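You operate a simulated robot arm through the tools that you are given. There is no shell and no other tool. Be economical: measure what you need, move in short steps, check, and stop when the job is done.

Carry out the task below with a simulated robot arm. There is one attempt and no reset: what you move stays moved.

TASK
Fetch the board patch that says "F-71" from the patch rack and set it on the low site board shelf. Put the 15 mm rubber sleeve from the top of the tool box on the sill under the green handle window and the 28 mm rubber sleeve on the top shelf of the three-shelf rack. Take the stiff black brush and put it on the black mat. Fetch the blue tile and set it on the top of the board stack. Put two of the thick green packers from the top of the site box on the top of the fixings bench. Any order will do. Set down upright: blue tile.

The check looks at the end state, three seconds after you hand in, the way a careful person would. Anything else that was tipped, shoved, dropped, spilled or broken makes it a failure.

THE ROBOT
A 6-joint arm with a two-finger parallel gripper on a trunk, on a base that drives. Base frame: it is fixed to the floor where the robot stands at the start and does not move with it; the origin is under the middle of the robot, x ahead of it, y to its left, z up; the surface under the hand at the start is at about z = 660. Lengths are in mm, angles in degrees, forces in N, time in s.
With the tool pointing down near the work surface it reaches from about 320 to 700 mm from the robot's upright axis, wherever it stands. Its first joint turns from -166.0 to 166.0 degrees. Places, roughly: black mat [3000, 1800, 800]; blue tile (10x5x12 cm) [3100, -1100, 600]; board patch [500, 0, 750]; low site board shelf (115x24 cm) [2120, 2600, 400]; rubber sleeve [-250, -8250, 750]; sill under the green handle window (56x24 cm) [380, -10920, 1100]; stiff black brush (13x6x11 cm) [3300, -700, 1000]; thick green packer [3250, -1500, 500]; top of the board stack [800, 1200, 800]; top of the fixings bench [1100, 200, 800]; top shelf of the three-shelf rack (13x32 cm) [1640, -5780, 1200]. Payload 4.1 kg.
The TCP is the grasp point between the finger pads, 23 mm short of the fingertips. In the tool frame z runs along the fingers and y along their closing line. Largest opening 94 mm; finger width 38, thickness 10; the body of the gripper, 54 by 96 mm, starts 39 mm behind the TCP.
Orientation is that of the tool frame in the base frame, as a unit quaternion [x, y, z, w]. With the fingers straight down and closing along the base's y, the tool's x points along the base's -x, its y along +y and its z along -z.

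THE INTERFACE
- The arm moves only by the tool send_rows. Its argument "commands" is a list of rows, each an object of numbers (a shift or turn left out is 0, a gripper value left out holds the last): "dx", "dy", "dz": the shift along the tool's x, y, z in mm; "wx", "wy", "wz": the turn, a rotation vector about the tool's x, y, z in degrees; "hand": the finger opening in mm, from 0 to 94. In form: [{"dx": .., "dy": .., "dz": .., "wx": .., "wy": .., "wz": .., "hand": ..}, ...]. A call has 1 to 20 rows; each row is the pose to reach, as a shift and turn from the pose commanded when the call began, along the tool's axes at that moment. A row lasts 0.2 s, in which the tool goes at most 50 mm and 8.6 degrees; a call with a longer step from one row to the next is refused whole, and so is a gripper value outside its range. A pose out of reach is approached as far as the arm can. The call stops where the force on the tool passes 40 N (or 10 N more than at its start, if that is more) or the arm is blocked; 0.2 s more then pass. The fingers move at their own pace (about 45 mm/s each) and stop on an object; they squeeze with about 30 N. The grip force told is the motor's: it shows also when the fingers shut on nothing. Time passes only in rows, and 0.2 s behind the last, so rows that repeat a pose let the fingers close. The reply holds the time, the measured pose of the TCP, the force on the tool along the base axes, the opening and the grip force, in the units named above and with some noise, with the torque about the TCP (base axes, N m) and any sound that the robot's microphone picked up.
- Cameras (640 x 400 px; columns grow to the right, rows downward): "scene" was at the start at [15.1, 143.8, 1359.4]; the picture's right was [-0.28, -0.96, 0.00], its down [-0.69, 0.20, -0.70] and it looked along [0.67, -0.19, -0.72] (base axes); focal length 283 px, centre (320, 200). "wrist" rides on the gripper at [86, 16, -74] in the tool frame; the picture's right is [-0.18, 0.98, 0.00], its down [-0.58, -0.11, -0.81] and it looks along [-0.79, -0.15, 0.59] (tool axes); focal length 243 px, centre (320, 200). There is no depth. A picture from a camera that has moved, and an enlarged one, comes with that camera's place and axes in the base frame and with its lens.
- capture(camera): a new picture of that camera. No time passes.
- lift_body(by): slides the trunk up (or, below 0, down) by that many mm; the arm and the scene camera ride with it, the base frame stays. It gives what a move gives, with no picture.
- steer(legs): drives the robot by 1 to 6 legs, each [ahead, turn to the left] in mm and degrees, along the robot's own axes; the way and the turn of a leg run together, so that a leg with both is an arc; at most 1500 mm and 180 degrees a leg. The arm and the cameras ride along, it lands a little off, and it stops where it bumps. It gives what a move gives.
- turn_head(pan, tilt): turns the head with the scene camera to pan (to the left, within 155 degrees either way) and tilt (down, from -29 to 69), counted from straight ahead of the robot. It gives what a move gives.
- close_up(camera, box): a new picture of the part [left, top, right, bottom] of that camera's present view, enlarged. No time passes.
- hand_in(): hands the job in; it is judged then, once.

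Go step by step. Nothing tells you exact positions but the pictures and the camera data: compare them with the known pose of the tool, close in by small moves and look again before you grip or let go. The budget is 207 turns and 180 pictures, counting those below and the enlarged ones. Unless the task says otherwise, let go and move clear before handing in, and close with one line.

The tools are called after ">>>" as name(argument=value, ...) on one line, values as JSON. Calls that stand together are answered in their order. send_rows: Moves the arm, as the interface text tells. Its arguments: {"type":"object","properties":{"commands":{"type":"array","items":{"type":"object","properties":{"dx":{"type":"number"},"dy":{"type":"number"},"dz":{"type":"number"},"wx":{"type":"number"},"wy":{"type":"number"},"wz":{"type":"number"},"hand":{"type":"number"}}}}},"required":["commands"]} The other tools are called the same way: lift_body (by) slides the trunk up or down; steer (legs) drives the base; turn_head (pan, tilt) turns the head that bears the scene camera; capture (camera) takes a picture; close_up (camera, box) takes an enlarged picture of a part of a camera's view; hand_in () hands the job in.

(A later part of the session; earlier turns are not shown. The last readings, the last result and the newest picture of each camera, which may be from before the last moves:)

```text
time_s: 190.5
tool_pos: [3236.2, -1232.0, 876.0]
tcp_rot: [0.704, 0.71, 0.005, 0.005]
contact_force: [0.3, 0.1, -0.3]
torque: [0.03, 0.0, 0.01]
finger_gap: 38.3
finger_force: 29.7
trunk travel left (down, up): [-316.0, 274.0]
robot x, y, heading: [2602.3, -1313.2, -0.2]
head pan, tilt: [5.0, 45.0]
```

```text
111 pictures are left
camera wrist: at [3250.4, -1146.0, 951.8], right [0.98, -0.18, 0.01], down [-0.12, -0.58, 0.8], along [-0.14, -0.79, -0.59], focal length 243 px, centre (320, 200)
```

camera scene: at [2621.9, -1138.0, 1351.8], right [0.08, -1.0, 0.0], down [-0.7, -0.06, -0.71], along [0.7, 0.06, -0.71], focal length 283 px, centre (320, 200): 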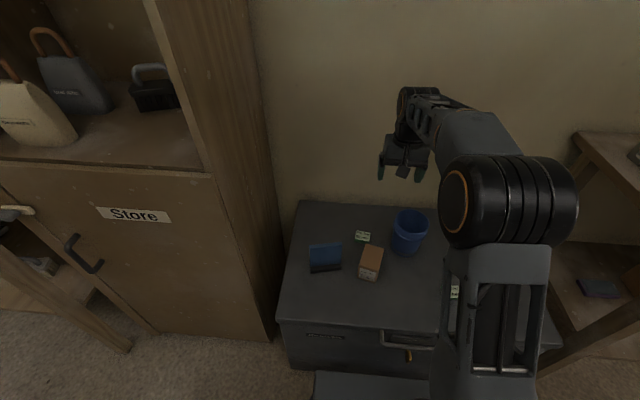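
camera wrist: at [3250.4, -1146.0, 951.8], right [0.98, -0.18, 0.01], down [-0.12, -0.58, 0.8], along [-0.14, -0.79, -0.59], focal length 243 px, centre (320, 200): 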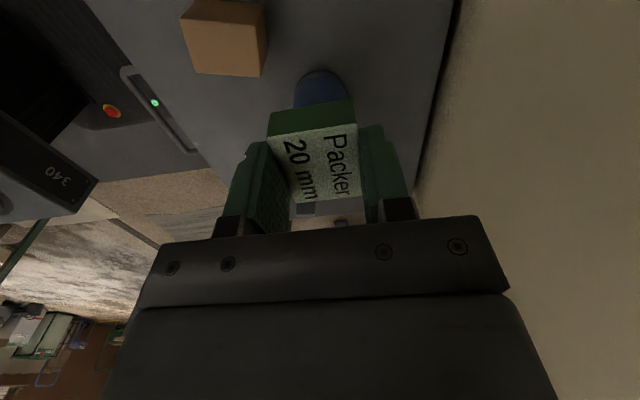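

Held at 38 mm. I fold the arm in, turning the tool back, and drive to the fixings bench.

>>> send_rows(commands=[{"dy": -20, "wz": -8}, {"dy": -40, "wz": -16}, {"dy": -60, "wz": -24}, {"dy": -80, "wz": -32}, {"dy": -100, "wz": -40}, {"dy": -120, "wz": -48}, {"dy": -140, "wz": -56}, {"dy": -160, "wz": -64}, {"dy": -180, "wz": -72}, {"dy": -200, "wz": -80}, {"dy": -220, "wz": -88}, {"dy": -220, "wz": -89}])

>>> steer(legs=[[-540, 0], [0, 90], [800, 0], [790, 0], [0, 90], [160, 0]])

>>> turn_head(pan=0, tilt=35)

>>> capture(camera="scene")

>>> capture(camera="wrist")

```text
time_s: 193.1
tool_pos: [3016.4, -1233.4, 872.7]
tcp_rot: [0.005, 1.0, 0.0, 0.008]
contact_force: [0.0, -0.6, -0.3]
torque: [-0.02, 0.03, 0.01]
finger_gap: 38.9
finger_force: 30.1
trunk travel left (down, up): [-316.0, 274.0]
robot x, y, heading: [2602.5, -1310.9, -0.1]
head pan, tilt: [5.0, 45.0]
```

```text
time_s: 212.8
tool_pos: [1541.6, 241.4, 872.6]
tcp_rot: [1.0, -0.01, -0.008, -0.001]
contact_force: [0.1, -1.2, -0.3]
torque: [0.0, 0.03, 0.0]
finger_gap: 38.9
finger_force: 30.1
trunk travel left (down, up): [-316.0, 274.0]
robot x, y, heading: [1957.1, 318.2, 179.7]
head pan, tilt: [5.0, 45.0]
```

```text
time_s: 213.5
tool_pos: [1541.9, 241.6, 870.6]
tcp_rot: [1.0, -0.01, -0.008, 0.001]
contact_force: [0.4, -0.4, -0.5]
torque: [0.04, -0.02, -0.02]
finger_gap: 38.9
finger_force: 30.1
trunk travel left (down, up): [-316.0, 274.0]
robot x, y, heading: [1955.6, 318.4, 179.1]
head pan, tilt: [0.0, 35.0]
```

```text
110 pictures are left
camera scene: at [1924.1, 151.0, 1366.5], right [0.01, 1.0, 0.0], down [0.57, -0.01, -0.82], along [-0.82, 0.01, -0.57], focal length 283 px, centre (320, 200)
```

scene: 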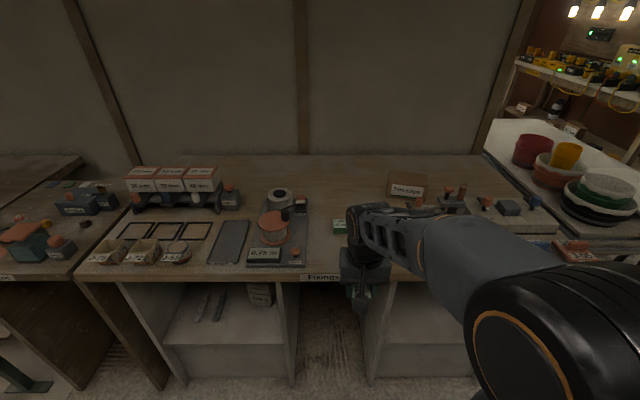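

```text
109 pictures are left
camera wrist: at [1627.8, 224.0, 945.7], right [-0.2, -0.98, 0.0], down [-0.57, 0.12, 0.81], along [-0.8, 0.16, -0.58], focal length 243 px, centre (320, 200)
```

wrist: 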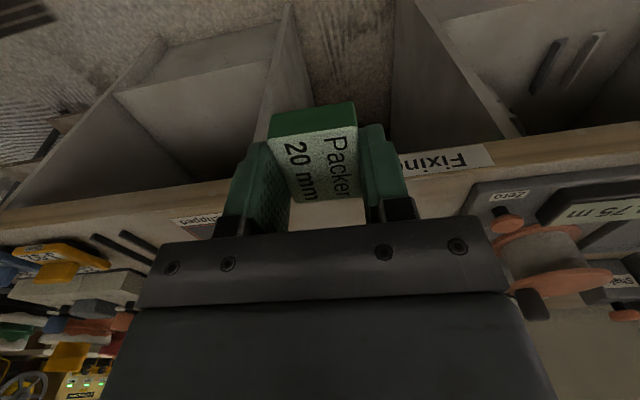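

The first packer is seen at (1264, 220). I bring the second above (1300, 315).

>>> send_rows(commands=[{"dx": -44, "dy": -13}, {"dx": -88, "dy": -26}, {"dx": -132, "dy": -40}, {"dx": -176, "dy": -53}, {"dx": -220, "dy": -66}, {"dx": -242, "dy": -70, "dz": 15}, {"dx": -242, "dy": -70, "dz": 30}, {"dx": -242, "dy": -70, "dz": 30}])

>>> capture(camera="wrist")

```text
time_s: 215.3
tool_pos: [1301.8, 315.5, 844.4]
tcp_rot: [1.0, -0.01, -0.008, 0.0]
contact_force: [0.3, 0.3, 0.2]
torque: [-0.02, 0.01, 0.0]
finger_gap: 39.0
finger_force: 30.1
trunk travel left (down, up): [-316.0, 274.0]
robot x, y, heading: [1954.6, 316.3, 179.2]
head pan, tilt: [0.0, 35.0]
```

```text
108 pictures are left
camera wrist: at [1387.6, 298.1, 918.7], right [-0.2, -0.98, 0.0], down [-0.57, 0.12, 0.82], along [-0.8, 0.16, -0.58], focal length 243 px, centre (320, 200)
```

wrist: 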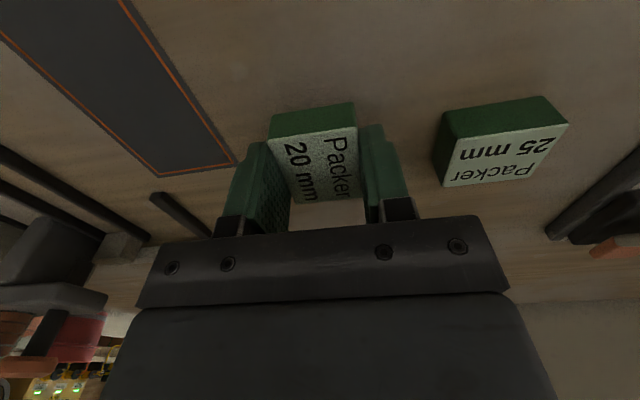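

Clear of its neighbours. I lower to contact, release and lift.

>>> send_rows(commands=[{"dz": 6}, {"dz": 12}, {"dz": 16}, {"dz": 18}])

```text
time_s: 216.3
tool_pos: [1300.4, 316.7, 827.0]
tcp_rot: [1.0, -0.01, -0.008, 0.0]
contact_force: [-0.5, 0.0, 3.4]
torque: [-0.01, -0.05, 0.01]
finger_gap: 38.9
finger_force: 30.0
trunk travel left (down, up): [-316.0, 274.0]
robot x, y, heading: [1957.8, 312.3, 179.1]
head pan, tilt: [0.0, 35.0]
```

>>> send_rows(commands=[{"dz": 0.5, "hand": 50}, {"dz": 0.5, "hand": 62}, {"dz": 0.5, "hand": 62}, {"dz": -40}, {"dz": -85}, {"dx": 45, "dz": -85}, {"dx": 90, "dz": -85}, {"dx": 135, "dz": -85}, {"dx": 180, "dz": -85}, {"dx": 225, "dz": -85}])

>>> capture(camera="scene")

```text
time_s: 218.5
tool_pos: [1527.4, 315.8, 907.7]
tcp_rot: [1.0, -0.01, -0.008, 0.001]
contact_force: [1.1, 0.1, -0.3]
torque: [0.02, -0.04, 0.0]
finger_gap: 62.2
finger_force: 0.0
trunk travel left (down, up): [-316.0, 274.0]
robot x, y, heading: [1957.5, 315.6, 179.2]
head pan, tilt: [0.0, 35.0]
```

```text
107 pictures are left
camera scene: at [1923.9, 151.0, 1366.6], right [0.01, 1.0, 0.0], down [0.57, -0.01, -0.82], along [-0.82, 0.01, -0.57], focal length 283 px, centre (320, 200)
```

scene: 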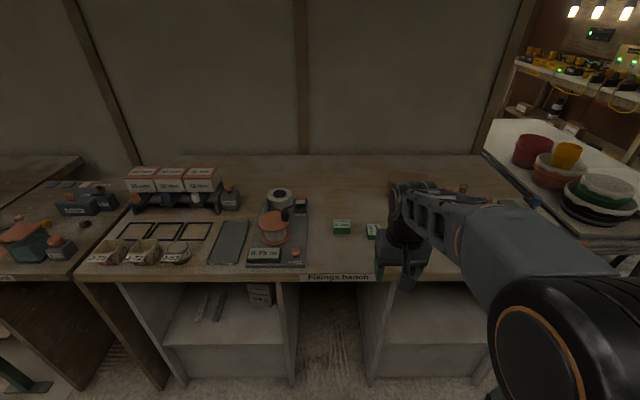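

Both thick packers stand on the bench. Next I go back for the blue tile, stopping so that I face the box's left part.

>>> steer(legs=[[-110, 0], [0, 90], [800, 0], [735, 0], [0, 90], [480, 0]])

>>> turn_head(pan=5, tilt=45)

>>> capture(camera="wrist")

>>> capture(camera="scene")

```text
time_s: 237.1
tool_pos: [2894.3, -1223.6, 907.5]
tcp_rot: [0.029, 1.0, 0.001, 0.008]
contact_force: [0.2, 0.5, 0.7]
torque: [-0.01, 0.03, 0.0]
finger_gap: 61.9
finger_force: 0.1
trunk travel left (down, up): [-316.0, 274.0]
robot x, y, heading: [2466.6, -1208.0, -2.8]
head pan, tilt: [0.0, 35.0]
```

```text
time_s: 237.8
tool_pos: [2894.2, -1222.6, 908.0]
tcp_rot: [0.029, 1.0, 0.0, 0.007]
contact_force: [0.3, -1.1, 0.2]
torque: [0.01, -0.01, 0.0]
finger_gap: 62.1
finger_force: 0.0
trunk travel left (down, up): [-316.0, 274.0]
robot x, y, heading: [2464.9, -1207.7, -2.7]
head pan, tilt: [5.0, 45.0]
```

```text
106 pictures are left
camera wrist: at [2807.8, -1201.9, 982.0], right [0.24, 0.97, 0.0], down [0.56, -0.14, 0.81], along [0.79, -0.19, -0.58], focal length 243 px, centre (320, 200)
```

wrist: 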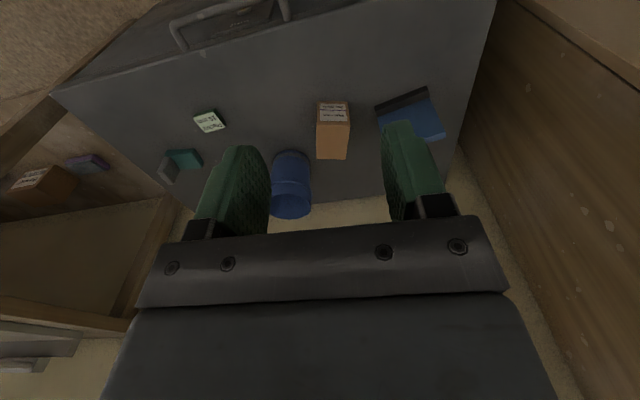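

```text
105 pictures are left
camera scene: at [2493.9, -1035.8, 1351.8], right [0.04, -1.0, 0.0], down [-0.71, -0.03, -0.71], along [0.71, 0.03, -0.71], focal length 283 px, centre (320, 200)
```

scene: 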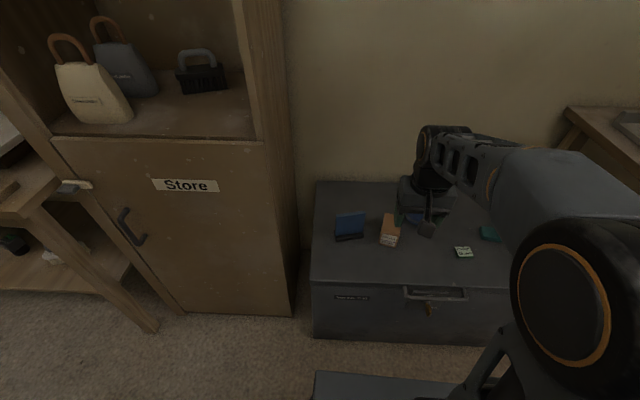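

I zoom in on the tile in both cameras.

>>> close_up(camera="scene", box=[310, 190, 406, 250])

>>> close_up(camera="wrist", box=[340, 60, 468, 140])

```text
6.67 times, centred on (358, 220) of scene
camera zoom: at [2493.9, -1035.8, 1351.8], right [0.04, -1.0, 0.0], down [-0.71, -0.03, -0.71], along [0.71, 0.03, -0.71], focal length 1884 px, centre (67, 67)
```

zoom: 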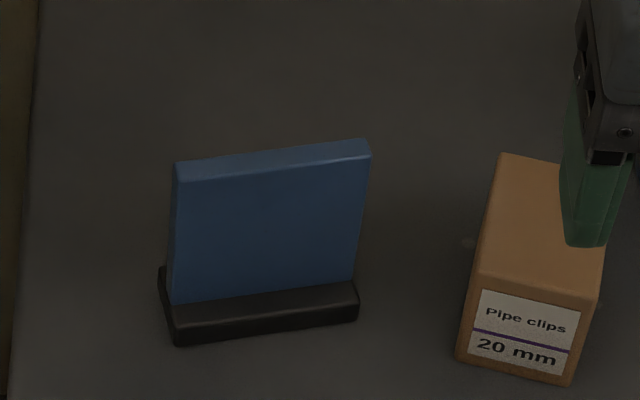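

```text
5.00 times, centred on (404, 100) of wrist
camera zoom: at [2807.8, -1201.9, 982.0], right [0.24, 0.97, 0.0], down [0.56, -0.14, 0.81], along [0.79, -0.19, -0.58], focal length 1213 px, centre (-100, 700)
```

zoom: 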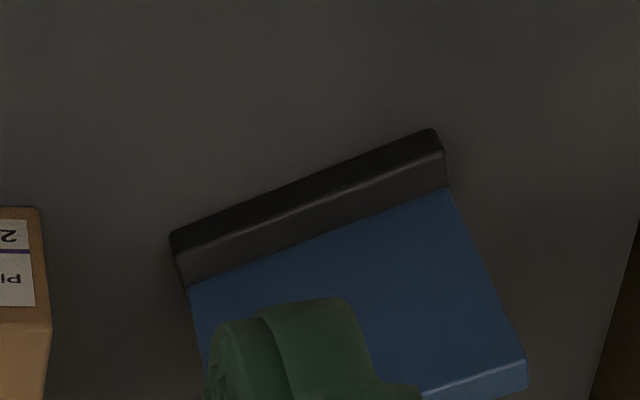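

The tile is a vertical blue plate about 12 mm thick on a foot, its top centre near (3111, -1108, 675), turned about 12°. I rotate the tool 75° so the fingers close across the plate, and hover above it.

>>> send_rows(commands=[{"dx": -23, "dy": 14, "dz": 0, "wz": 8.3, "hand": 75}, {"dx": -46, "dy": 28, "dz": 0, "wz": 16.6}, {"dx": -70, "dy": 42, "dz": 10, "wz": 25}, {"dx": -93, "dy": 57, "dz": 25, "wz": 33.3}, {"dx": -117, "dy": 71, "dz": 45, "wz": 41.6}, {"dx": -140, "dy": 85, "dz": 65, "wz": 50}, {"dx": -163, "dy": 100, "dz": 85, "wz": 58.3}, {"dx": -187, "dy": 114, "dz": 105, "wz": 66.6}, {"dx": -210, "dy": 128, "dz": 120, "wz": 75}, {"dx": -210, "dy": 128, "dz": 140, "wz": 75}, {"dx": -210, "dy": 128, "dz": 140, "wz": 75}])

>>> capture(camera="wrist")

>>> close_up(camera="scene", box=[300, 150, 460, 250])

```text
time_s: 240.2
tool_pos: [3114.4, -1106.8, 771.3]
tcp_rot: [0.632, 0.775, 0.005, 0.006]
contact_force: [0.1, -0.5, 0.8]
torque: [0.02, -0.02, -0.01]
finger_gap: 75.0
finger_force: 0.1
trunk travel left (down, up): [-316.0, 274.0]
robot x, y, heading: [2467.8, -1206.8, -2.9]
head pan, tilt: [5.0, 45.0]
```

```text
102 pictures are left
camera wrist: at [3111.2, -1019.6, 846.6], right [1.0, 0.02, 0.02], down [0.0, -0.59, 0.81], along [0.02, -0.81, -0.59], focal length 243 px, centre (320, 200)
```

wrist: 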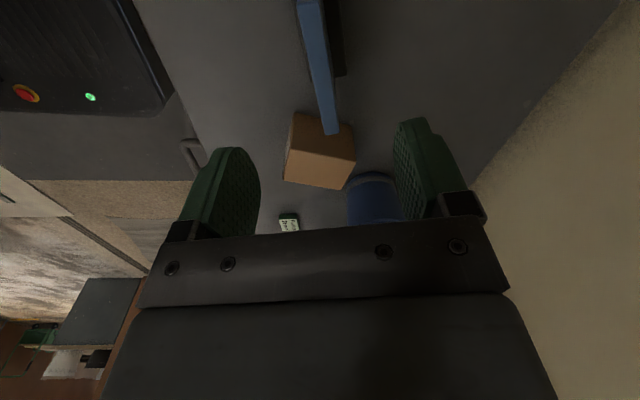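

```text
4.00 times, centred on (380, 200) of scene
camera zoom: at [2494.0, -1035.8, 1351.8], right [0.04, -1.0, 0.0], down [-0.71, -0.03, -0.71], along [0.71, 0.03, -0.71], focal length 1130 px, centre (80, 200)
```

zoom: 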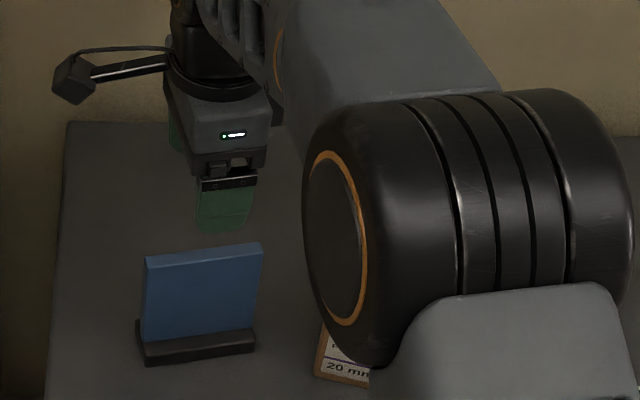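

The plate's top edge runs right between the fingers, centre (3116, -1111). I descend to z≈655 and check.

>>> send_rows(commands=[{"dx": -4, "dy": 1, "dz": 40}, {"dx": -4, "dy": 1, "dz": 75}, {"dx": -4, "dy": 1, "dz": 100}, {"dx": -4, "dy": 1, "dz": 115}])

>>> capture(camera="wrist")

>>> close_up(camera="scene", box=[300, 150, 460, 250])

```text
time_s: 241.2
tool_pos: [3117.6, -1111.6, 657.5]
tcp_rot: [0.632, 0.775, 0.005, 0.006]
contact_force: [0.8, 0.3, 0.6]
torque: [0.02, 0.02, -0.03]
finger_gap: 75.1
finger_force: 0.2
trunk travel left (down, up): [-316.0, 274.0]
robot x, y, heading: [2469.4, -1208.5, -2.9]
head pan, tilt: [5.0, 45.0]
```

```text
100 pictures are left
camera wrist: at [3114.9, -1024.1, 732.4], right [1.0, 0.02, 0.02], down [0.0, -0.59, 0.81], along [0.02, -0.81, -0.59], focal length 243 px, centre (320, 200)
```

wrist: 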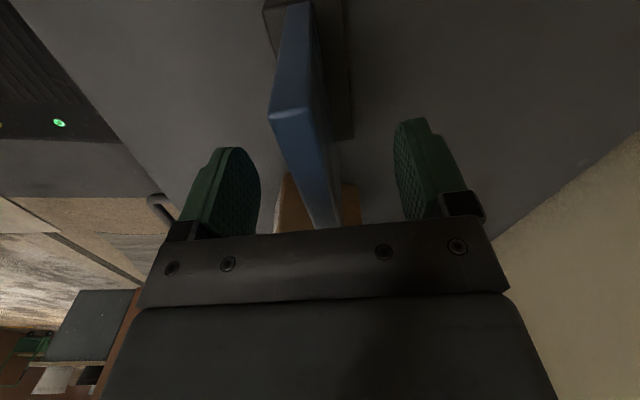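

```text
4.00 times, centred on (380, 200) of scene
camera zoom: at [2493.9, -1035.8, 1351.8], right [0.04, -1.0, 0.0], down [-0.71, -0.03, -0.71], along [0.71, 0.03, -0.71], focal length 1130 px, centre (80, 200)
```

zoom: 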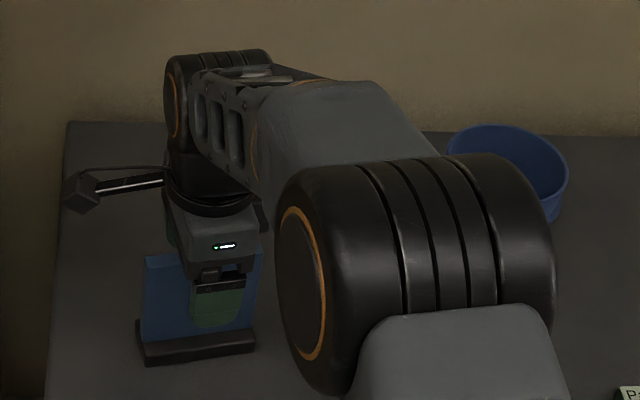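

The plate sits about 4 mm toward the near finger; I centre, then close softly and lift.

>>> send_rows(commands=[{"dy": -4}, {"dy": -4, "hand": 0}, {"dy": -4, "hand": 0}, {"dy": -4, "hand": 0}, {"dy": -4, "hand": 0}, {"dy": -4, "hand": 0}, {"dy": -4, "hand": 0}])

>>> capture(camera="wrist")

```text
time_s: 242.8
tool_pos: [3114.2, -1113.1, 657.0]
tcp_rot: [0.631, 0.776, 0.005, 0.006]
contact_force: [-0.4, 0.5, 1.8]
torque: [0.01, 0.12, 0.0]
finger_gap: 13.8
finger_force: 29.6
trunk travel left (down, up): [-316.0, 274.0]
robot x, y, heading: [2464.1, -1207.6, -2.8]
head pan, tilt: [5.0, 45.0]
```

```text
98 pictures are left
camera wrist: at [3110.7, -1024.9, 732.3], right [1.0, 0.02, 0.02], down [0.0, -0.59, 0.81], along [0.02, -0.81, -0.59], focal length 243 px, centre (320, 200)
```

wrist: 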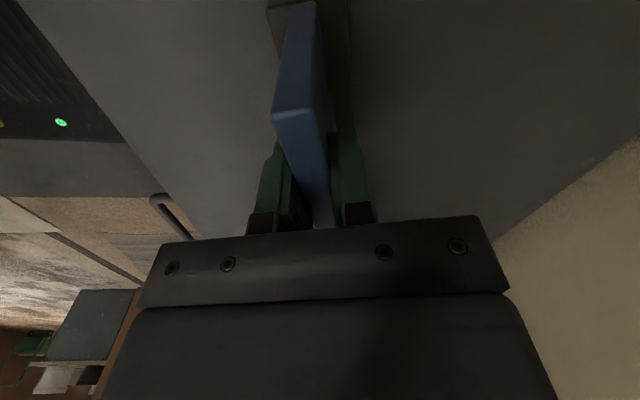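

The tile is held at 13.8 mm. I lift straight up, then fold in.

>>> send_rows(commands=[{"dz": -15}, {"dz": -40}, {"dz": -80}, {"dz": -120}, {"dz": -160}, {"dz": -200}, {"dz": -245}, {"dz": -290}, {"dz": -330}, {"dx": 9, "dy": -43, "dz": -330}, {"dx": 18, "dy": -86, "dz": -330}, {"dx": 26, "dy": -130, "dz": -330}, {"dx": 35, "dy": -173, "dz": -330}, {"dx": 44, "dy": -216, "dz": -330}])

>>> capture(camera="wrist")

>>> capture(camera="scene")

```text
time_s: 245.8
tool_pos: [2888.6, -1113.5, 982.1]
tcp_rot: [0.631, 0.776, 0.004, 0.005]
contact_force: [0.6, 0.3, -4.0]
torque: [-0.01, 0.02, 0.01]
finger_gap: 13.9
finger_force: 30.1
trunk travel left (down, up): [-316.0, 274.0]
robot x, y, heading: [2465.8, -1208.8, -2.5]
head pan, tilt: [5.0, 45.0]
```

```text
97 pictures are left
camera wrist: at [2885.0, -1025.5, 1057.7], right [1.0, 0.02, 0.01], down [0.0, -0.59, 0.81], along [0.02, -0.81, -0.59], focal length 243 px, centre (320, 200)
```

wrist: 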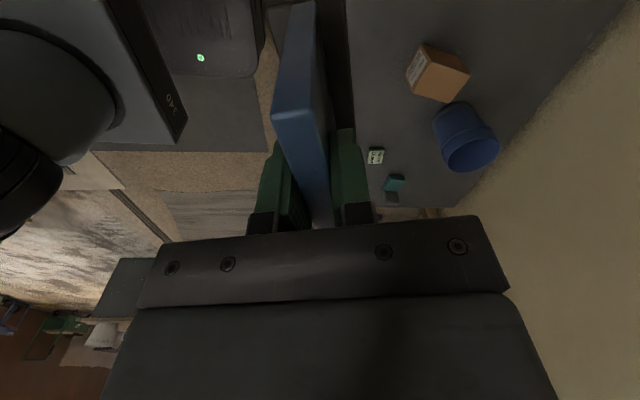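

```text
96 pictures are left
camera scene: at [2494.3, -1035.8, 1351.7], right [0.04, -1.0, 0.0], down [-0.71, -0.03, -0.71], along [0.71, 0.03, -0.71], focal length 283 px, centre (320, 200)
```

scene: 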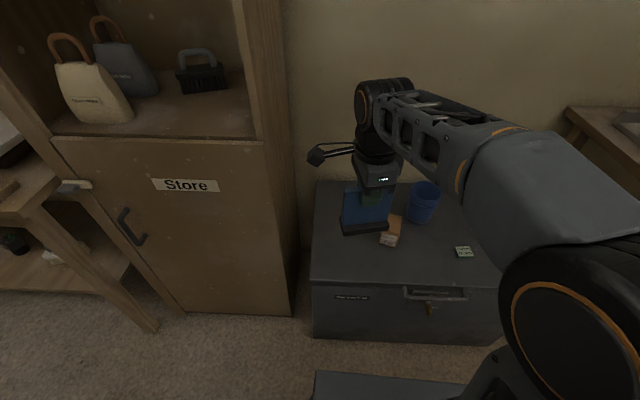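

I drive north through the corridor and round to the board stack's north side.

>>> steer(legs=[[-400, 0], [0, 92.5], [1500, 0], [1490, 0]])

>>> turn_head(pan=70, tilt=30)

>>> capture(camera="scene")

```text
time_s: 266.1
tool_pos: [2031.0, 2201.7, 982.7]
tcp_rot: [-0.11, 0.994, 0.007, 0.001]
contact_force: [0.8, 0.3, -3.9]
torque: [-0.02, 0.0, 0.0]
finger_gap: 13.9
finger_force: 30.5
trunk travel left (down, up): [-316.0, 274.0]
robot x, y, heading: [2129.9, 1782.6, 88.3]
head pan, tilt: [5.0, 45.0]
```

```text
time_s: 267.5
tool_pos: [2030.1, 2201.7, 982.7]
tcp_rot: [-0.109, 0.994, 0.007, 0.001]
contact_force: [-0.3, 0.0, -2.6]
torque: [0.0, 0.02, -0.01]
finger_gap: 14.0
finger_force: 30.3
trunk travel left (down, up): [-316.0, 274.0]
robot x, y, heading: [2136.4, 1781.1, 87.9]
head pan, tilt: [70.0, 30.0]
```

```text
95 pictures are left
camera scene: at [1878.3, 1760.2, 1374.3], right [0.37, 0.93, 0.0], down [0.46, -0.19, -0.87], along [-0.8, 0.32, -0.5], focal length 283 px, centre (320, 200)
```

scene: 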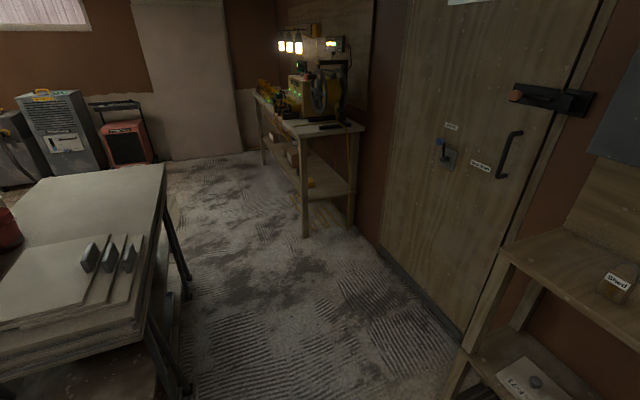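

The stack's free board area is west of the small sheets (x<940), north edge y≈1500. I drive to (640, 1925) and turn to face it.

>>> steer(legs=[[0, 86.5], [750, 0], [750, 0], [0, 95.5]])

>>> turn_head(pan=0, tilt=45)

>>> capture(camera="scene")

```text
time_s: 282.9
tool_pos: [789.2, 1476.7, 981.4]
tcp_rot: [0.99, 0.144, -0.001, 0.007]
contact_force: [-0.4, 0.3, -4.0]
torque: [0.0, -0.01, -0.03]
finger_gap: 14.0
finger_force: 30.0
trunk travel left (down, up): [-316.0, 274.0]
robot x, y, heading: [658.8, 1893.6, -87.8]
head pan, tilt: [70.0, 30.0]
```

```text
time_s: 284.3
tool_pos: [788.4, 1477.2, 983.3]
tcp_rot: [0.99, 0.144, -0.001, 0.007]
contact_force: [0.3, -1.4, -4.0]
torque: [0.0, -0.01, -0.01]
finger_gap: 14.1
finger_force: 29.5
trunk travel left (down, up): [-316.0, 274.0]
robot x, y, heading: [657.4, 1890.5, -87.7]
head pan, tilt: [0.0, 45.0]
```

```text
94 pictures are left
camera scene: at [822.5, 1875.2, 1351.8], right [-1.0, -0.04, 0.0], down [-0.03, 0.71, -0.71], along [0.03, -0.71, -0.71], focal length 283 px, centre (320, 200)
```

scene: 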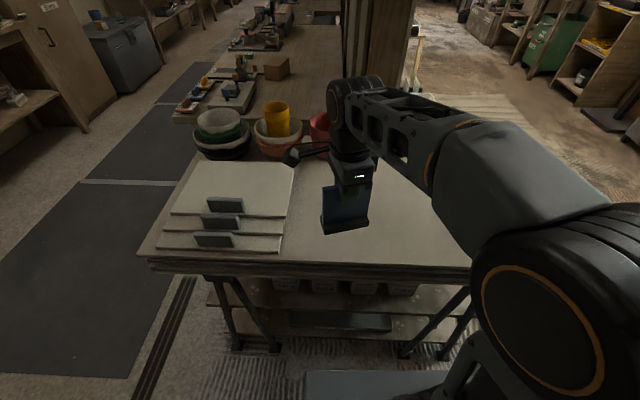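

The target spot at about (690, 1360) is open board. I move the tile above it and lower part way.

>>> send_rows(commands=[{"dx": -32, "dy": 21}, {"dx": -64, "dy": 42}, {"dx": -96, "dy": 63}, {"dx": -127, "dy": 84}, {"dx": -127, "dy": 84, "dz": 30}, {"dx": -127, "dy": 84, "dz": 55}, {"dx": -127, "dy": 84, "dz": 55}])

>>> capture(camera="scene")

>>> capture(camera="wrist")

```text
time_s: 285.9
tool_pos: [693.3, 1359.5, 929.2]
tcp_rot: [0.989, 0.145, -0.002, 0.007]
contact_force: [-0.4, -0.5, -3.6]
torque: [0.04, 0.04, -0.01]
finger_gap: 13.7
finger_force: 29.9
trunk travel left (down, up): [-316.0, 274.0]
robot x, y, heading: [655.1, 1888.4, -87.7]
head pan, tilt: [0.0, 45.0]
```

```text
93 pictures are left
camera scene: at [822.4, 1875.0, 1351.8], right [-1.0, -0.04, 0.0], down [-0.03, 0.71, -0.71], along [0.03, -0.71, -0.71], focal length 283 px, centre (320, 200)
```

scene: 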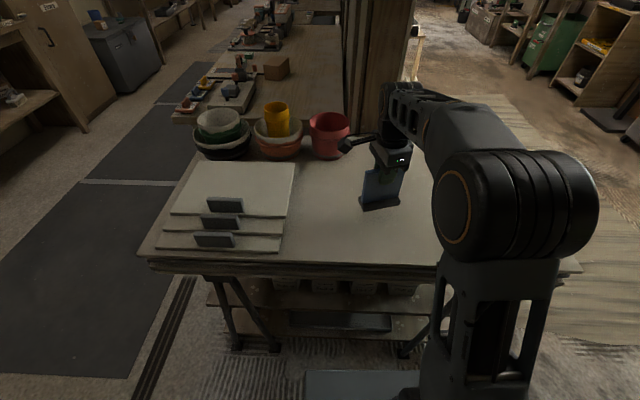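

```text
92 pictures are left
camera wrist: at [779.0, 1369.4, 1004.1], right [0.1, -0.99, 0.01], down [-0.59, -0.05, 0.81], along [-0.8, -0.09, -0.59], focal length 243 px, centre (320, 200)
```

wrist: 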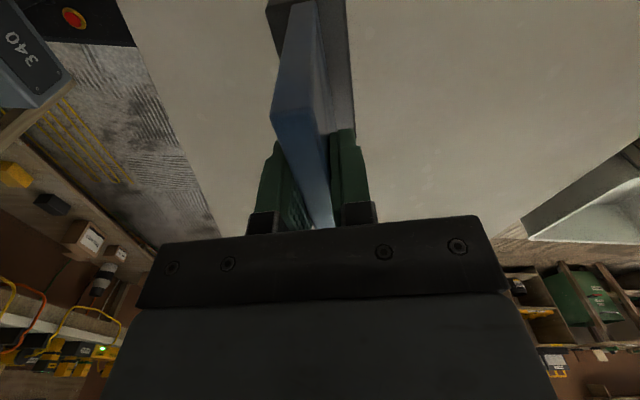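

The tile hangs a few cm above clear board. I lower by small steps to contact.

>>> send_rows(commands=[{"dz": 5}, {"dz": 10}, {"dz": 14}, {"dz": 17}, {"dz": 20}])

```text
time_s: 287.1
tool_pos: [690.7, 1359.4, 910.1]
tcp_rot: [0.989, 0.145, -0.001, 0.007]
contact_force: [1.0, 0.7, -4.1]
torque: [0.02, 0.02, -0.02]
finger_gap: 14.0
finger_force: 29.8
trunk travel left (down, up): [-316.0, 274.0]
robot x, y, heading: [658.9, 1891.8, -87.7]
head pan, tilt: [0.0, 45.0]
```

>>> send_rows(commands=[{"dz": 3}, {"dz": 6}, {"dz": 9}, {"dz": 12}])

>>> close_up(camera="scene", box=[330, 130, 450, 230])

```text
time_s: 288.1
tool_pos: [690.6, 1359.1, 896.4]
tcp_rot: [0.99, 0.144, -0.001, 0.007]
contact_force: [0.6, -0.6, -2.5]
torque: [0.01, 0.0, 0.02]
finger_gap: 14.0
finger_force: 30.2
trunk travel left (down, up): [-316.0, 274.0]
robot x, y, heading: [656.8, 1887.3, -87.7]
head pan, tilt: [0.0, 45.0]
```

```text
4.00 times, centred on (390, 180) of scene
camera zoom: at [822.4, 1875.1, 1351.8], right [-1.0, -0.04, 0.0], down [-0.03, 0.71, -0.71], along [0.03, -0.71, -0.71], focal length 1130 px, centre (40, 280)
```

zoom: 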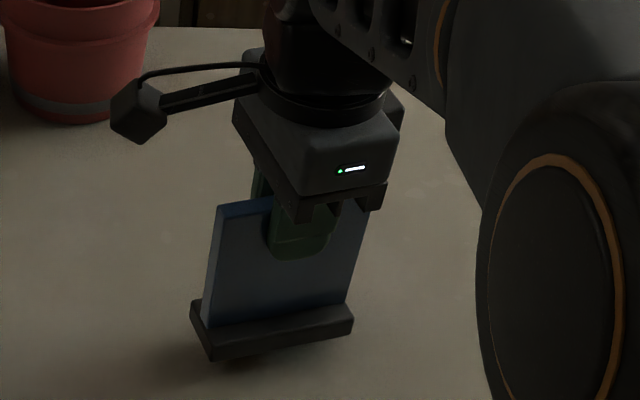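

Still a gap by the shadow. I continue down in 3 mm steps.

>>> send_rows(commands=[{"dz": 3}, {"dz": 6}, {"dz": 9}, {"dz": 12}])

>>> close_up(camera="scene", box=[330, 130, 450, 230])

```text
time_s: 289.1
tool_pos: [690.2, 1360.1, 884.6]
tcp_rot: [0.989, 0.145, -0.001, 0.007]
contact_force: [0.1, 0.6, -3.8]
torque: [0.01, -0.01, -0.02]
finger_gap: 14.0
finger_force: 30.0
trunk travel left (down, up): [-316.0, 274.0]
robot x, y, heading: [657.0, 1890.0, -87.9]
head pan, tilt: [0.0, 45.0]
```

```text
4.00 times, centred on (390, 180) of scene
camera zoom: at [822.3, 1875.1, 1351.8], right [-1.0, -0.04, 0.0], down [-0.03, 0.71, -0.71], along [0.03, -0.71, -0.71], focal length 1130 px, centre (40, 280)
```

zoom: 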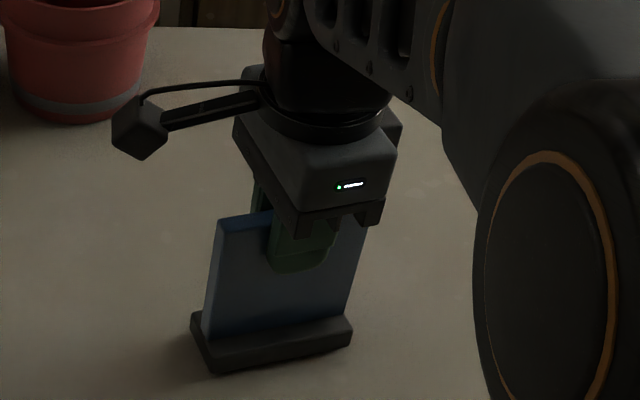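

>>> send_rows(commands=[{"dz": 3}, {"dz": 6}, {"dz": 9}, {"dz": 12}, {"dz": 15}, {"dz": 18}, {"dz": 21}])

>>> close_up(camera="scene", box=[330, 130, 450, 230])

```text
time_s: 290.7
tool_pos: [690.1, 1358.9, 865.9]
tcp_rot: [0.989, 0.145, -0.002, 0.009]
contact_force: [-2.4, -4.4, 22.3]
torque: [0.17, 0.11, 0.12]
finger_gap: 13.9
finger_force: 31.1
trunk travel left (down, up): [-316.0, 274.0]
robot x, y, heading: [655.5, 1893.5, -87.9]
head pan, tilt: [0.0, 45.0]
```

```text
4.00 times, centred on (390, 180) of scene
camera zoom: at [822.0, 1876.4, 1351.9], right [-1.0, -0.04, 0.0], down [-0.03, 0.71, -0.71], along [0.03, -0.71, -0.71], focal length 1130 px, centre (40, 280)
```

zoom: 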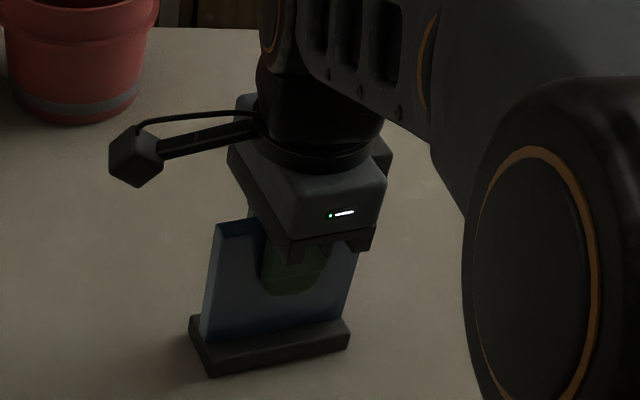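

The tile stands on the board. I relieve the pressure, open, and rise.

>>> send_rows(commands=[{"dz": -2}, {"dz": -2, "hand": 30}, {"dz": -2, "hand": 60}, {"dz": -2, "hand": 70}, {"dz": -2, "hand": 70}, {"dz": -20}, {"dz": -60}, {"dz": -100}, {"dz": -140}])

>>> capture(camera="scene")

```text
time_s: 292.7
tool_pos: [691.6, 1361.9, 1003.7]
tcp_rot: [0.989, 0.144, 0.0, 0.007]
contact_force: [-0.5, -0.3, 0.3]
torque: [0.03, 0.01, 0.02]
finger_gap: 70.1
finger_force: 0.0
trunk travel left (down, up): [-316.0, 274.0]
robot x, y, heading: [654.1, 1890.3, -87.8]
head pan, tilt: [0.0, 45.0]
```

```text
88 pictures are left
camera scene: at [822.3, 1875.3, 1351.7], right [-1.0, -0.04, 0.0], down [-0.03, 0.71, -0.71], along [0.03, -0.71, -0.71], focal length 283 px, centre (320, 200)
```

scene: 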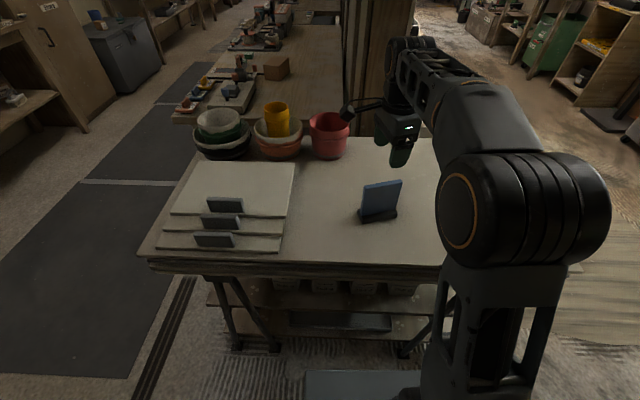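

The tile stands upright on the stack. I fold the arm back with neutral orientation, then drive to face the store cabinet for the brush.

>>> send_rows(commands=[{"dx": 4, "dy": -13, "wz": -8.2}, {"dx": 8, "dy": -26, "wz": -16.4}, {"dx": 11, "dy": -39, "wz": -24.6}, {"dx": 15, "dy": -52, "wz": -32.8}, {"dx": 19, "dy": -65, "wz": -41}, {"dx": 23, "dy": -78, "wz": -49}, {"dx": 27, "dy": -91, "wz": -57}, {"dx": 30, "dy": -104, "wz": -65}, {"dx": 34, "dy": -115, "wz": -73.5}, {"dx": 34, "dy": -115, "wz": -73.5}])

>>> steer(legs=[[0, 83.6], [740, 0], [740, 0], [0, -85.8], [1300, 0], [1180, 0]])

>>> steer(legs=[[0, 90]])

>>> turn_head(pan=0, tilt=25)

>>> capture(camera="scene")

```text
time_s: 294.9
tool_pos: [689.5, 1481.6, 1002.3]
tcp_rot: [0.706, 0.708, -0.005, 0.005]
contact_force: [0.1, -0.2, 0.1]
torque: [-0.01, 0.01, -0.02]
finger_gap: 70.1
finger_force: 0.0
trunk travel left (down, up): [-316.0, 274.0]
robot x, y, heading: [657.1, 1887.8, -87.9]
head pan, tilt: [0.0, 45.0]
```

```text
time_s: 321.6
tool_pos: [2014.0, -1182.7, 1002.5]
tcp_rot: [0.736, 0.677, -0.007, 0.005]
contact_force: [0.1, -0.4, 0.0]
torque: [0.02, 0.01, -0.01]
finger_gap: 70.1
finger_force: 0.0
trunk travel left (down, up): [-316.0, 274.0]
robot x, y, heading: [2017.6, -771.6, -93.0]
head pan, tilt: [0.0, 45.0]
```

```text
time_s: 325.8
tool_pos: [2426.8, -772.0, 1003.8]
tcp_rot: [0.039, 0.999, -0.001, 0.008]
contact_force: [-0.1, 0.3, 0.5]
torque: [0.0, 0.03, -0.01]
finger_gap: 70.0
finger_force: 0.0
trunk travel left (down, up): [-316.0, 274.0]
robot x, y, heading: [2017.0, -774.1, -2.2]
head pan, tilt: [0.0, 45.0]
```

```text
time_s: 326.6
tool_pos: [2426.3, -773.3, 1002.6]
tcp_rot: [0.04, 0.999, -0.001, 0.008]
contact_force: [-0.7, -0.6, -0.1]
torque: [0.01, 0.02, -0.02]
finger_gap: 70.3
finger_force: 0.1
trunk travel left (down, up): [-316.0, 274.0]
robot x, y, heading: [2015.1, -771.1, -2.5]
head pan, tilt: [0.0, 25.0]
```

```text
87 pictures are left
camera scene: at [2053.7, -607.3, 1382.3], right [-0.04, -1.0, 0.0], down [-0.42, 0.02, -0.91], along [0.91, -0.04, -0.42], focal length 283 px, centre (320, 200)
```

scene: 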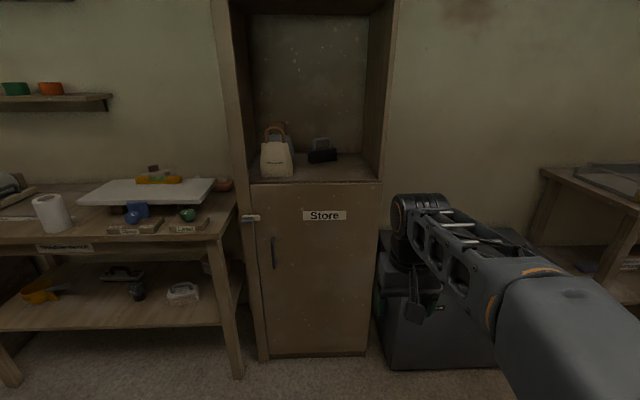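

The niche is tall with plenty of headroom. I zoom on the brush.

>>> close_up(camera="scene", box=[240, 110, 400, 210])

```text
4.00 times, centred on (320, 160) of scene
camera zoom: at [2053.7, -607.3, 1382.3], right [-0.04, -1.0, 0.0], down [-0.42, 0.02, -0.91], along [0.91, -0.04, -0.42], focal length 1130 px, centre (320, 360)
```

zoom: 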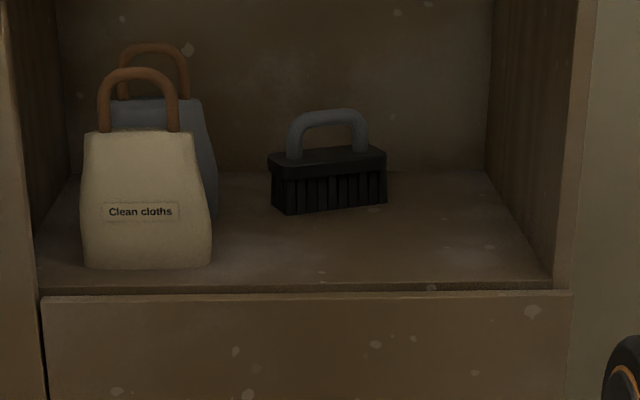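

The brush's handle bar tops out at about (3307, -670, 1100), turned ~20°, with bags to its left. I raise the trunk, rotate the tool so its camera will be on the right side, and drive nearer.

>>> lift_body(by=220)

>>> send_rows(commands=[{"wz": -8.2}, {"wz": -16.4}, {"wz": -24.6}, {"wz": -32.8}, {"wz": -41}, {"wz": -49.2}, {"wz": -57.4}, {"wz": -65.6}, {"wz": -73.8}, {"wz": -82}, {"wz": -90.2}, {"wz": -98.4}, {"wz": -106.6}, {"wz": -114.8}, {"wz": -114.8}])

>>> steer(legs=[[0, 2.3], [450, 0]])

>>> turn_head(pan=8, tilt=30)

>>> capture(camera="scene")

>>> capture(camera="wrist")

```text
time_s: 328.9
tool_pos: [2427.4, -772.6, 1222.6]
tcp_rot: [0.039, 0.999, -0.001, 0.007]
contact_force: [-0.2, 0.7, 0.6]
torque: [0.01, 0.01, 0.0]
finger_gap: 70.1
finger_force: 0.2
trunk travel left (down, up): [-536.0, 54.0]
robot x, y, heading: [2016.6, -771.7, -2.5]
head pan, tilt: [0.0, 25.0]
```

```text
time_s: 332.1
tool_pos: [2427.8, -774.5, 1222.8]
tcp_rot: [0.821, -0.571, 0.006, -0.005]
contact_force: [0.3, 0.5, 0.0]
torque: [0.01, 0.02, 0.02]
finger_gap: 70.0
finger_force: 0.1
trunk travel left (down, up): [-536.0, 54.0]
robot x, y, heading: [2018.2, -774.5, -2.6]
head pan, tilt: [0.0, 25.0]
```

```text
time_s: 335.3
tool_pos: [2879.4, -755.9, 1222.1]
tcp_rot: [0.833, -0.554, 0.006, -0.005]
contact_force: [-0.3, -0.2, 0.8]
torque: [-0.02, 0.02, -0.03]
finger_gap: 70.3
finger_force: 0.0
trunk travel left (down, up): [-536.0, 54.0]
robot x, y, heading: [2471.2, -771.0, -0.1]
head pan, tilt: [0.0, 25.0]
```

```text
time_s: 336.0
tool_pos: [2880.3, -757.9, 1223.1]
tcp_rot: [0.833, -0.554, 0.006, -0.004]
contact_force: [0.3, 0.0, -0.3]
torque: [-0.04, -0.01, -0.01]
finger_gap: 70.2
finger_force: 0.1
trunk travel left (down, up): [-536.0, 54.0]
robot x, y, heading: [2467.0, -775.8, 0.1]
head pan, tilt: [8.0, 30.0]
```

```text
85 pictures are left
camera scene: at [2497.3, -594.3, 1594.4], right [0.14, -0.99, 0.0], down [-0.5, -0.07, -0.87], along [0.86, 0.12, -0.5], focal length 283 px, centre (320, 200)
```

scene: 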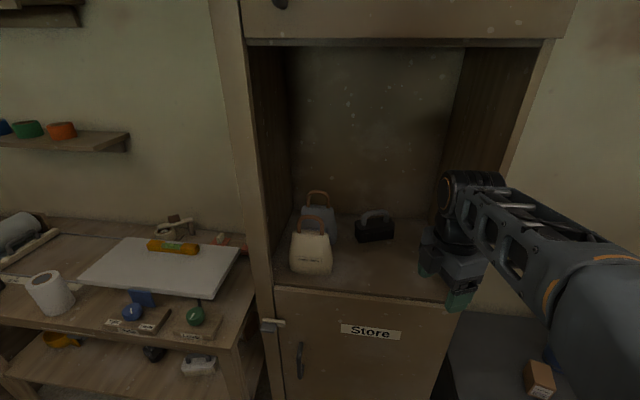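

```text
84 pictures are left
camera wrist: at [2896.3, -843.4, 1298.1], right [-0.98, -0.21, -0.01], down [-0.14, 0.58, 0.8], along [-0.16, 0.79, -0.59], focal length 243 px, centre (320, 200)
```

wrist: 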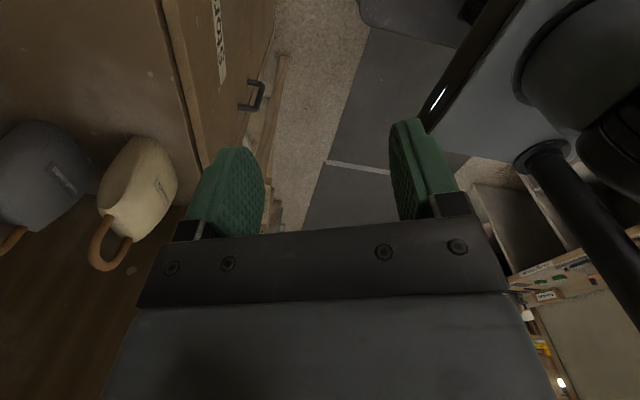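

Now a sharper look at the brush for position and yaw.

>>> close_up(camera="scene", box=[285, 180, 413, 260])

```text
5.00 times, centred on (349, 220) of scene
camera zoom: at [2497.3, -594.3, 1594.4], right [0.14, -0.99, 0.0], down [-0.5, -0.07, -0.87], along [0.86, 0.12, -0.5], focal length 1413 px, centre (175, 100)
```

zoom: 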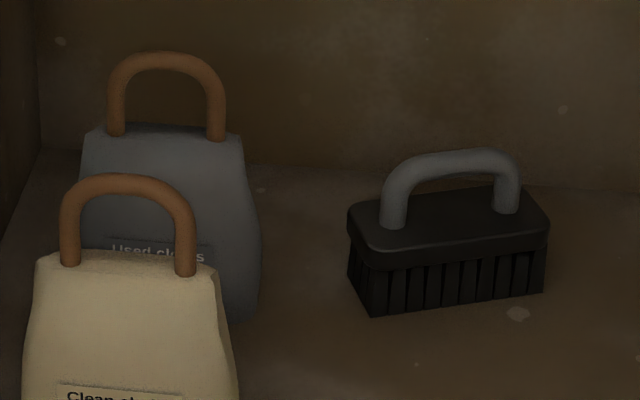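

Handle centre ≈ (3296, -665), yaw matches the tool. I drive closer and hover above it.

>>> steer(legs=[[170, 0]])

>>> send_rows(commands=[{"dz": 0}, {"dx": -3, "dy": -38}, {"dx": -6, "dy": -76}, {"dx": -8, "dy": -114}, {"dx": -10, "dy": -152}, {"dx": -12, "dy": -190}, {"dx": -12, "dy": -190}])

>>> capture(camera="wrist")

>>> capture(camera="scene")

```text
time_s: 337.4
tool_pos: [3051.2, -755.9, 1223.2]
tcp_rot: [0.832, -0.554, 0.007, -0.004]
contact_force: [1.0, 9.4, 0.9]
torque: [-0.75, 0.07, 0.16]
finger_gap: 70.0
finger_force: 0.1
trunk travel left (down, up): [-536.0, 54.0]
robot x, y, heading: [2641.2, -774.8, -0.2]
head pan, tilt: [8.0, 30.0]
```

```text
time_s: 339.0
tool_pos: [3221.2, -672.3, 1229.1]
tcp_rot: [0.832, -0.554, 0.006, -0.004]
contact_force: [-0.6, 0.4, -0.8]
torque: [-0.02, 0.01, 0.01]
finger_gap: 70.0
finger_force: 0.0
trunk travel left (down, up): [-536.0, 54.0]
robot x, y, heading: [2642.7, -772.3, -0.3]
head pan, tilt: [8.0, 30.0]
```

```text
82 pictures are left
camera wrist: at [3238.1, -759.2, 1303.3], right [-0.98, -0.21, -0.01], down [-0.14, 0.58, 0.8], along [-0.16, 0.79, -0.59], focal length 243 px, centre (320, 200)
```

wrist: 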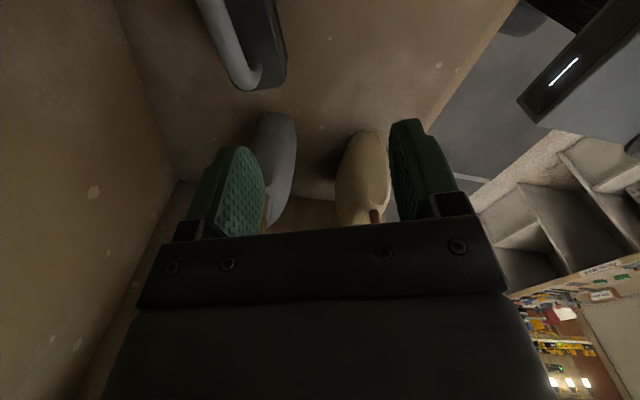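

```text
81 pictures are left
camera scene: at [2668.5, -594.6, 1594.4], right [0.14, -0.99, 0.0], down [-0.5, -0.07, -0.87], along [0.86, 0.12, -0.5], focal length 283 px, centre (320, 200)
```

scene: 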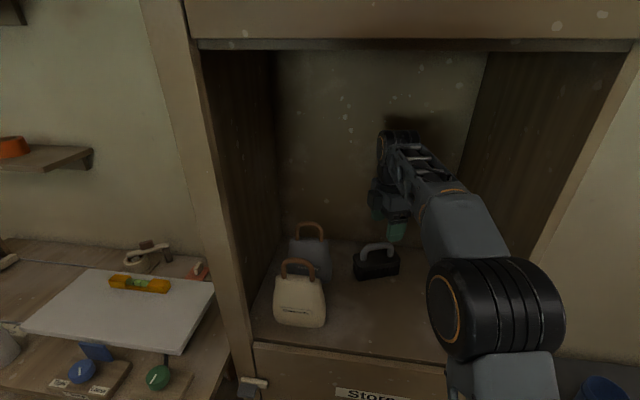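

The wrist view confirms the bar centre at (3294, -663). I move over it and down to just above.

>>> send_rows(commands=[{"dx": 10, "dy": -36, "dz": 10}, {"dx": 21, "dy": -71, "dz": 30}, {"dx": 21, "dy": -71, "dz": 65}, {"dx": 21, "dy": -71, "dz": 80}, {"dx": 21, "dy": -71, "dz": 80}])

>>> capture(camera="wrist")

>>> close_up(camera="scene", box=[285, 180, 477, 300])

```text
time_s: 340.2
tool_pos: [3295.5, -665.2, 1147.8]
tcp_rot: [0.833, -0.554, 0.007, -0.005]
contact_force: [-0.2, 0.2, -0.2]
torque: [0.04, -0.03, 0.01]
finger_gap: 69.8
finger_force: 0.0
out of reach, approached as far as the arm can: row 2
trunk travel left (down, up): [-536.0, 54.0]
robot x, y, heading: [2640.4, -776.2, -0.0]
head pan, tilt: [8.0, 30.0]
```

```text
80 pictures are left
camera wrist: at [3312.3, -751.4, 1222.8], right [-0.98, -0.21, -0.01], down [-0.14, 0.58, 0.8], along [-0.16, 0.79, -0.59], focal length 243 px, centre (320, 200)
```

wrist: 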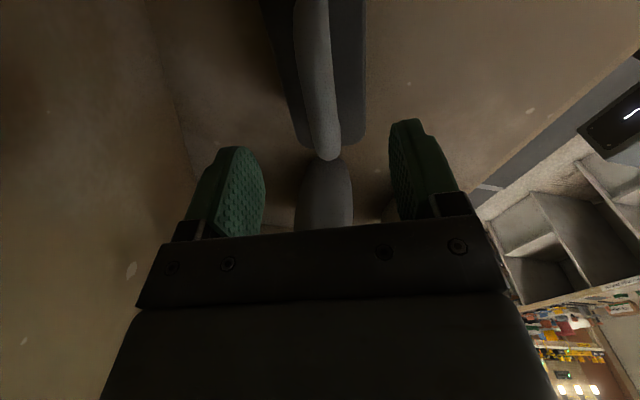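

```text
3.33 times, centred on (381, 240) of scene
camera zoom: at [2668.9, -594.6, 1594.4], right [0.14, -0.99, 0.0], down [-0.5, -0.07, -0.87], along [0.86, 0.12, -0.5], focal length 942 px, centre (117, 67)
```

zoom: 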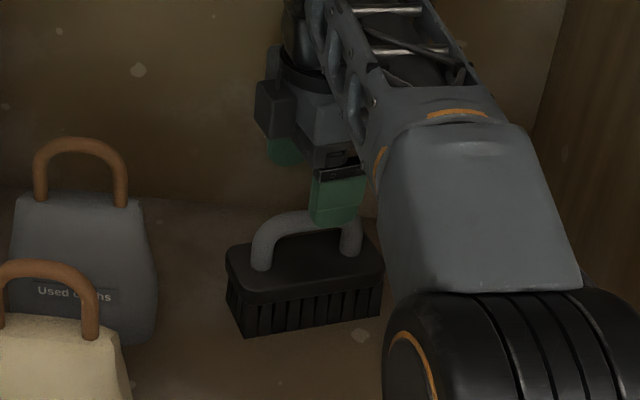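

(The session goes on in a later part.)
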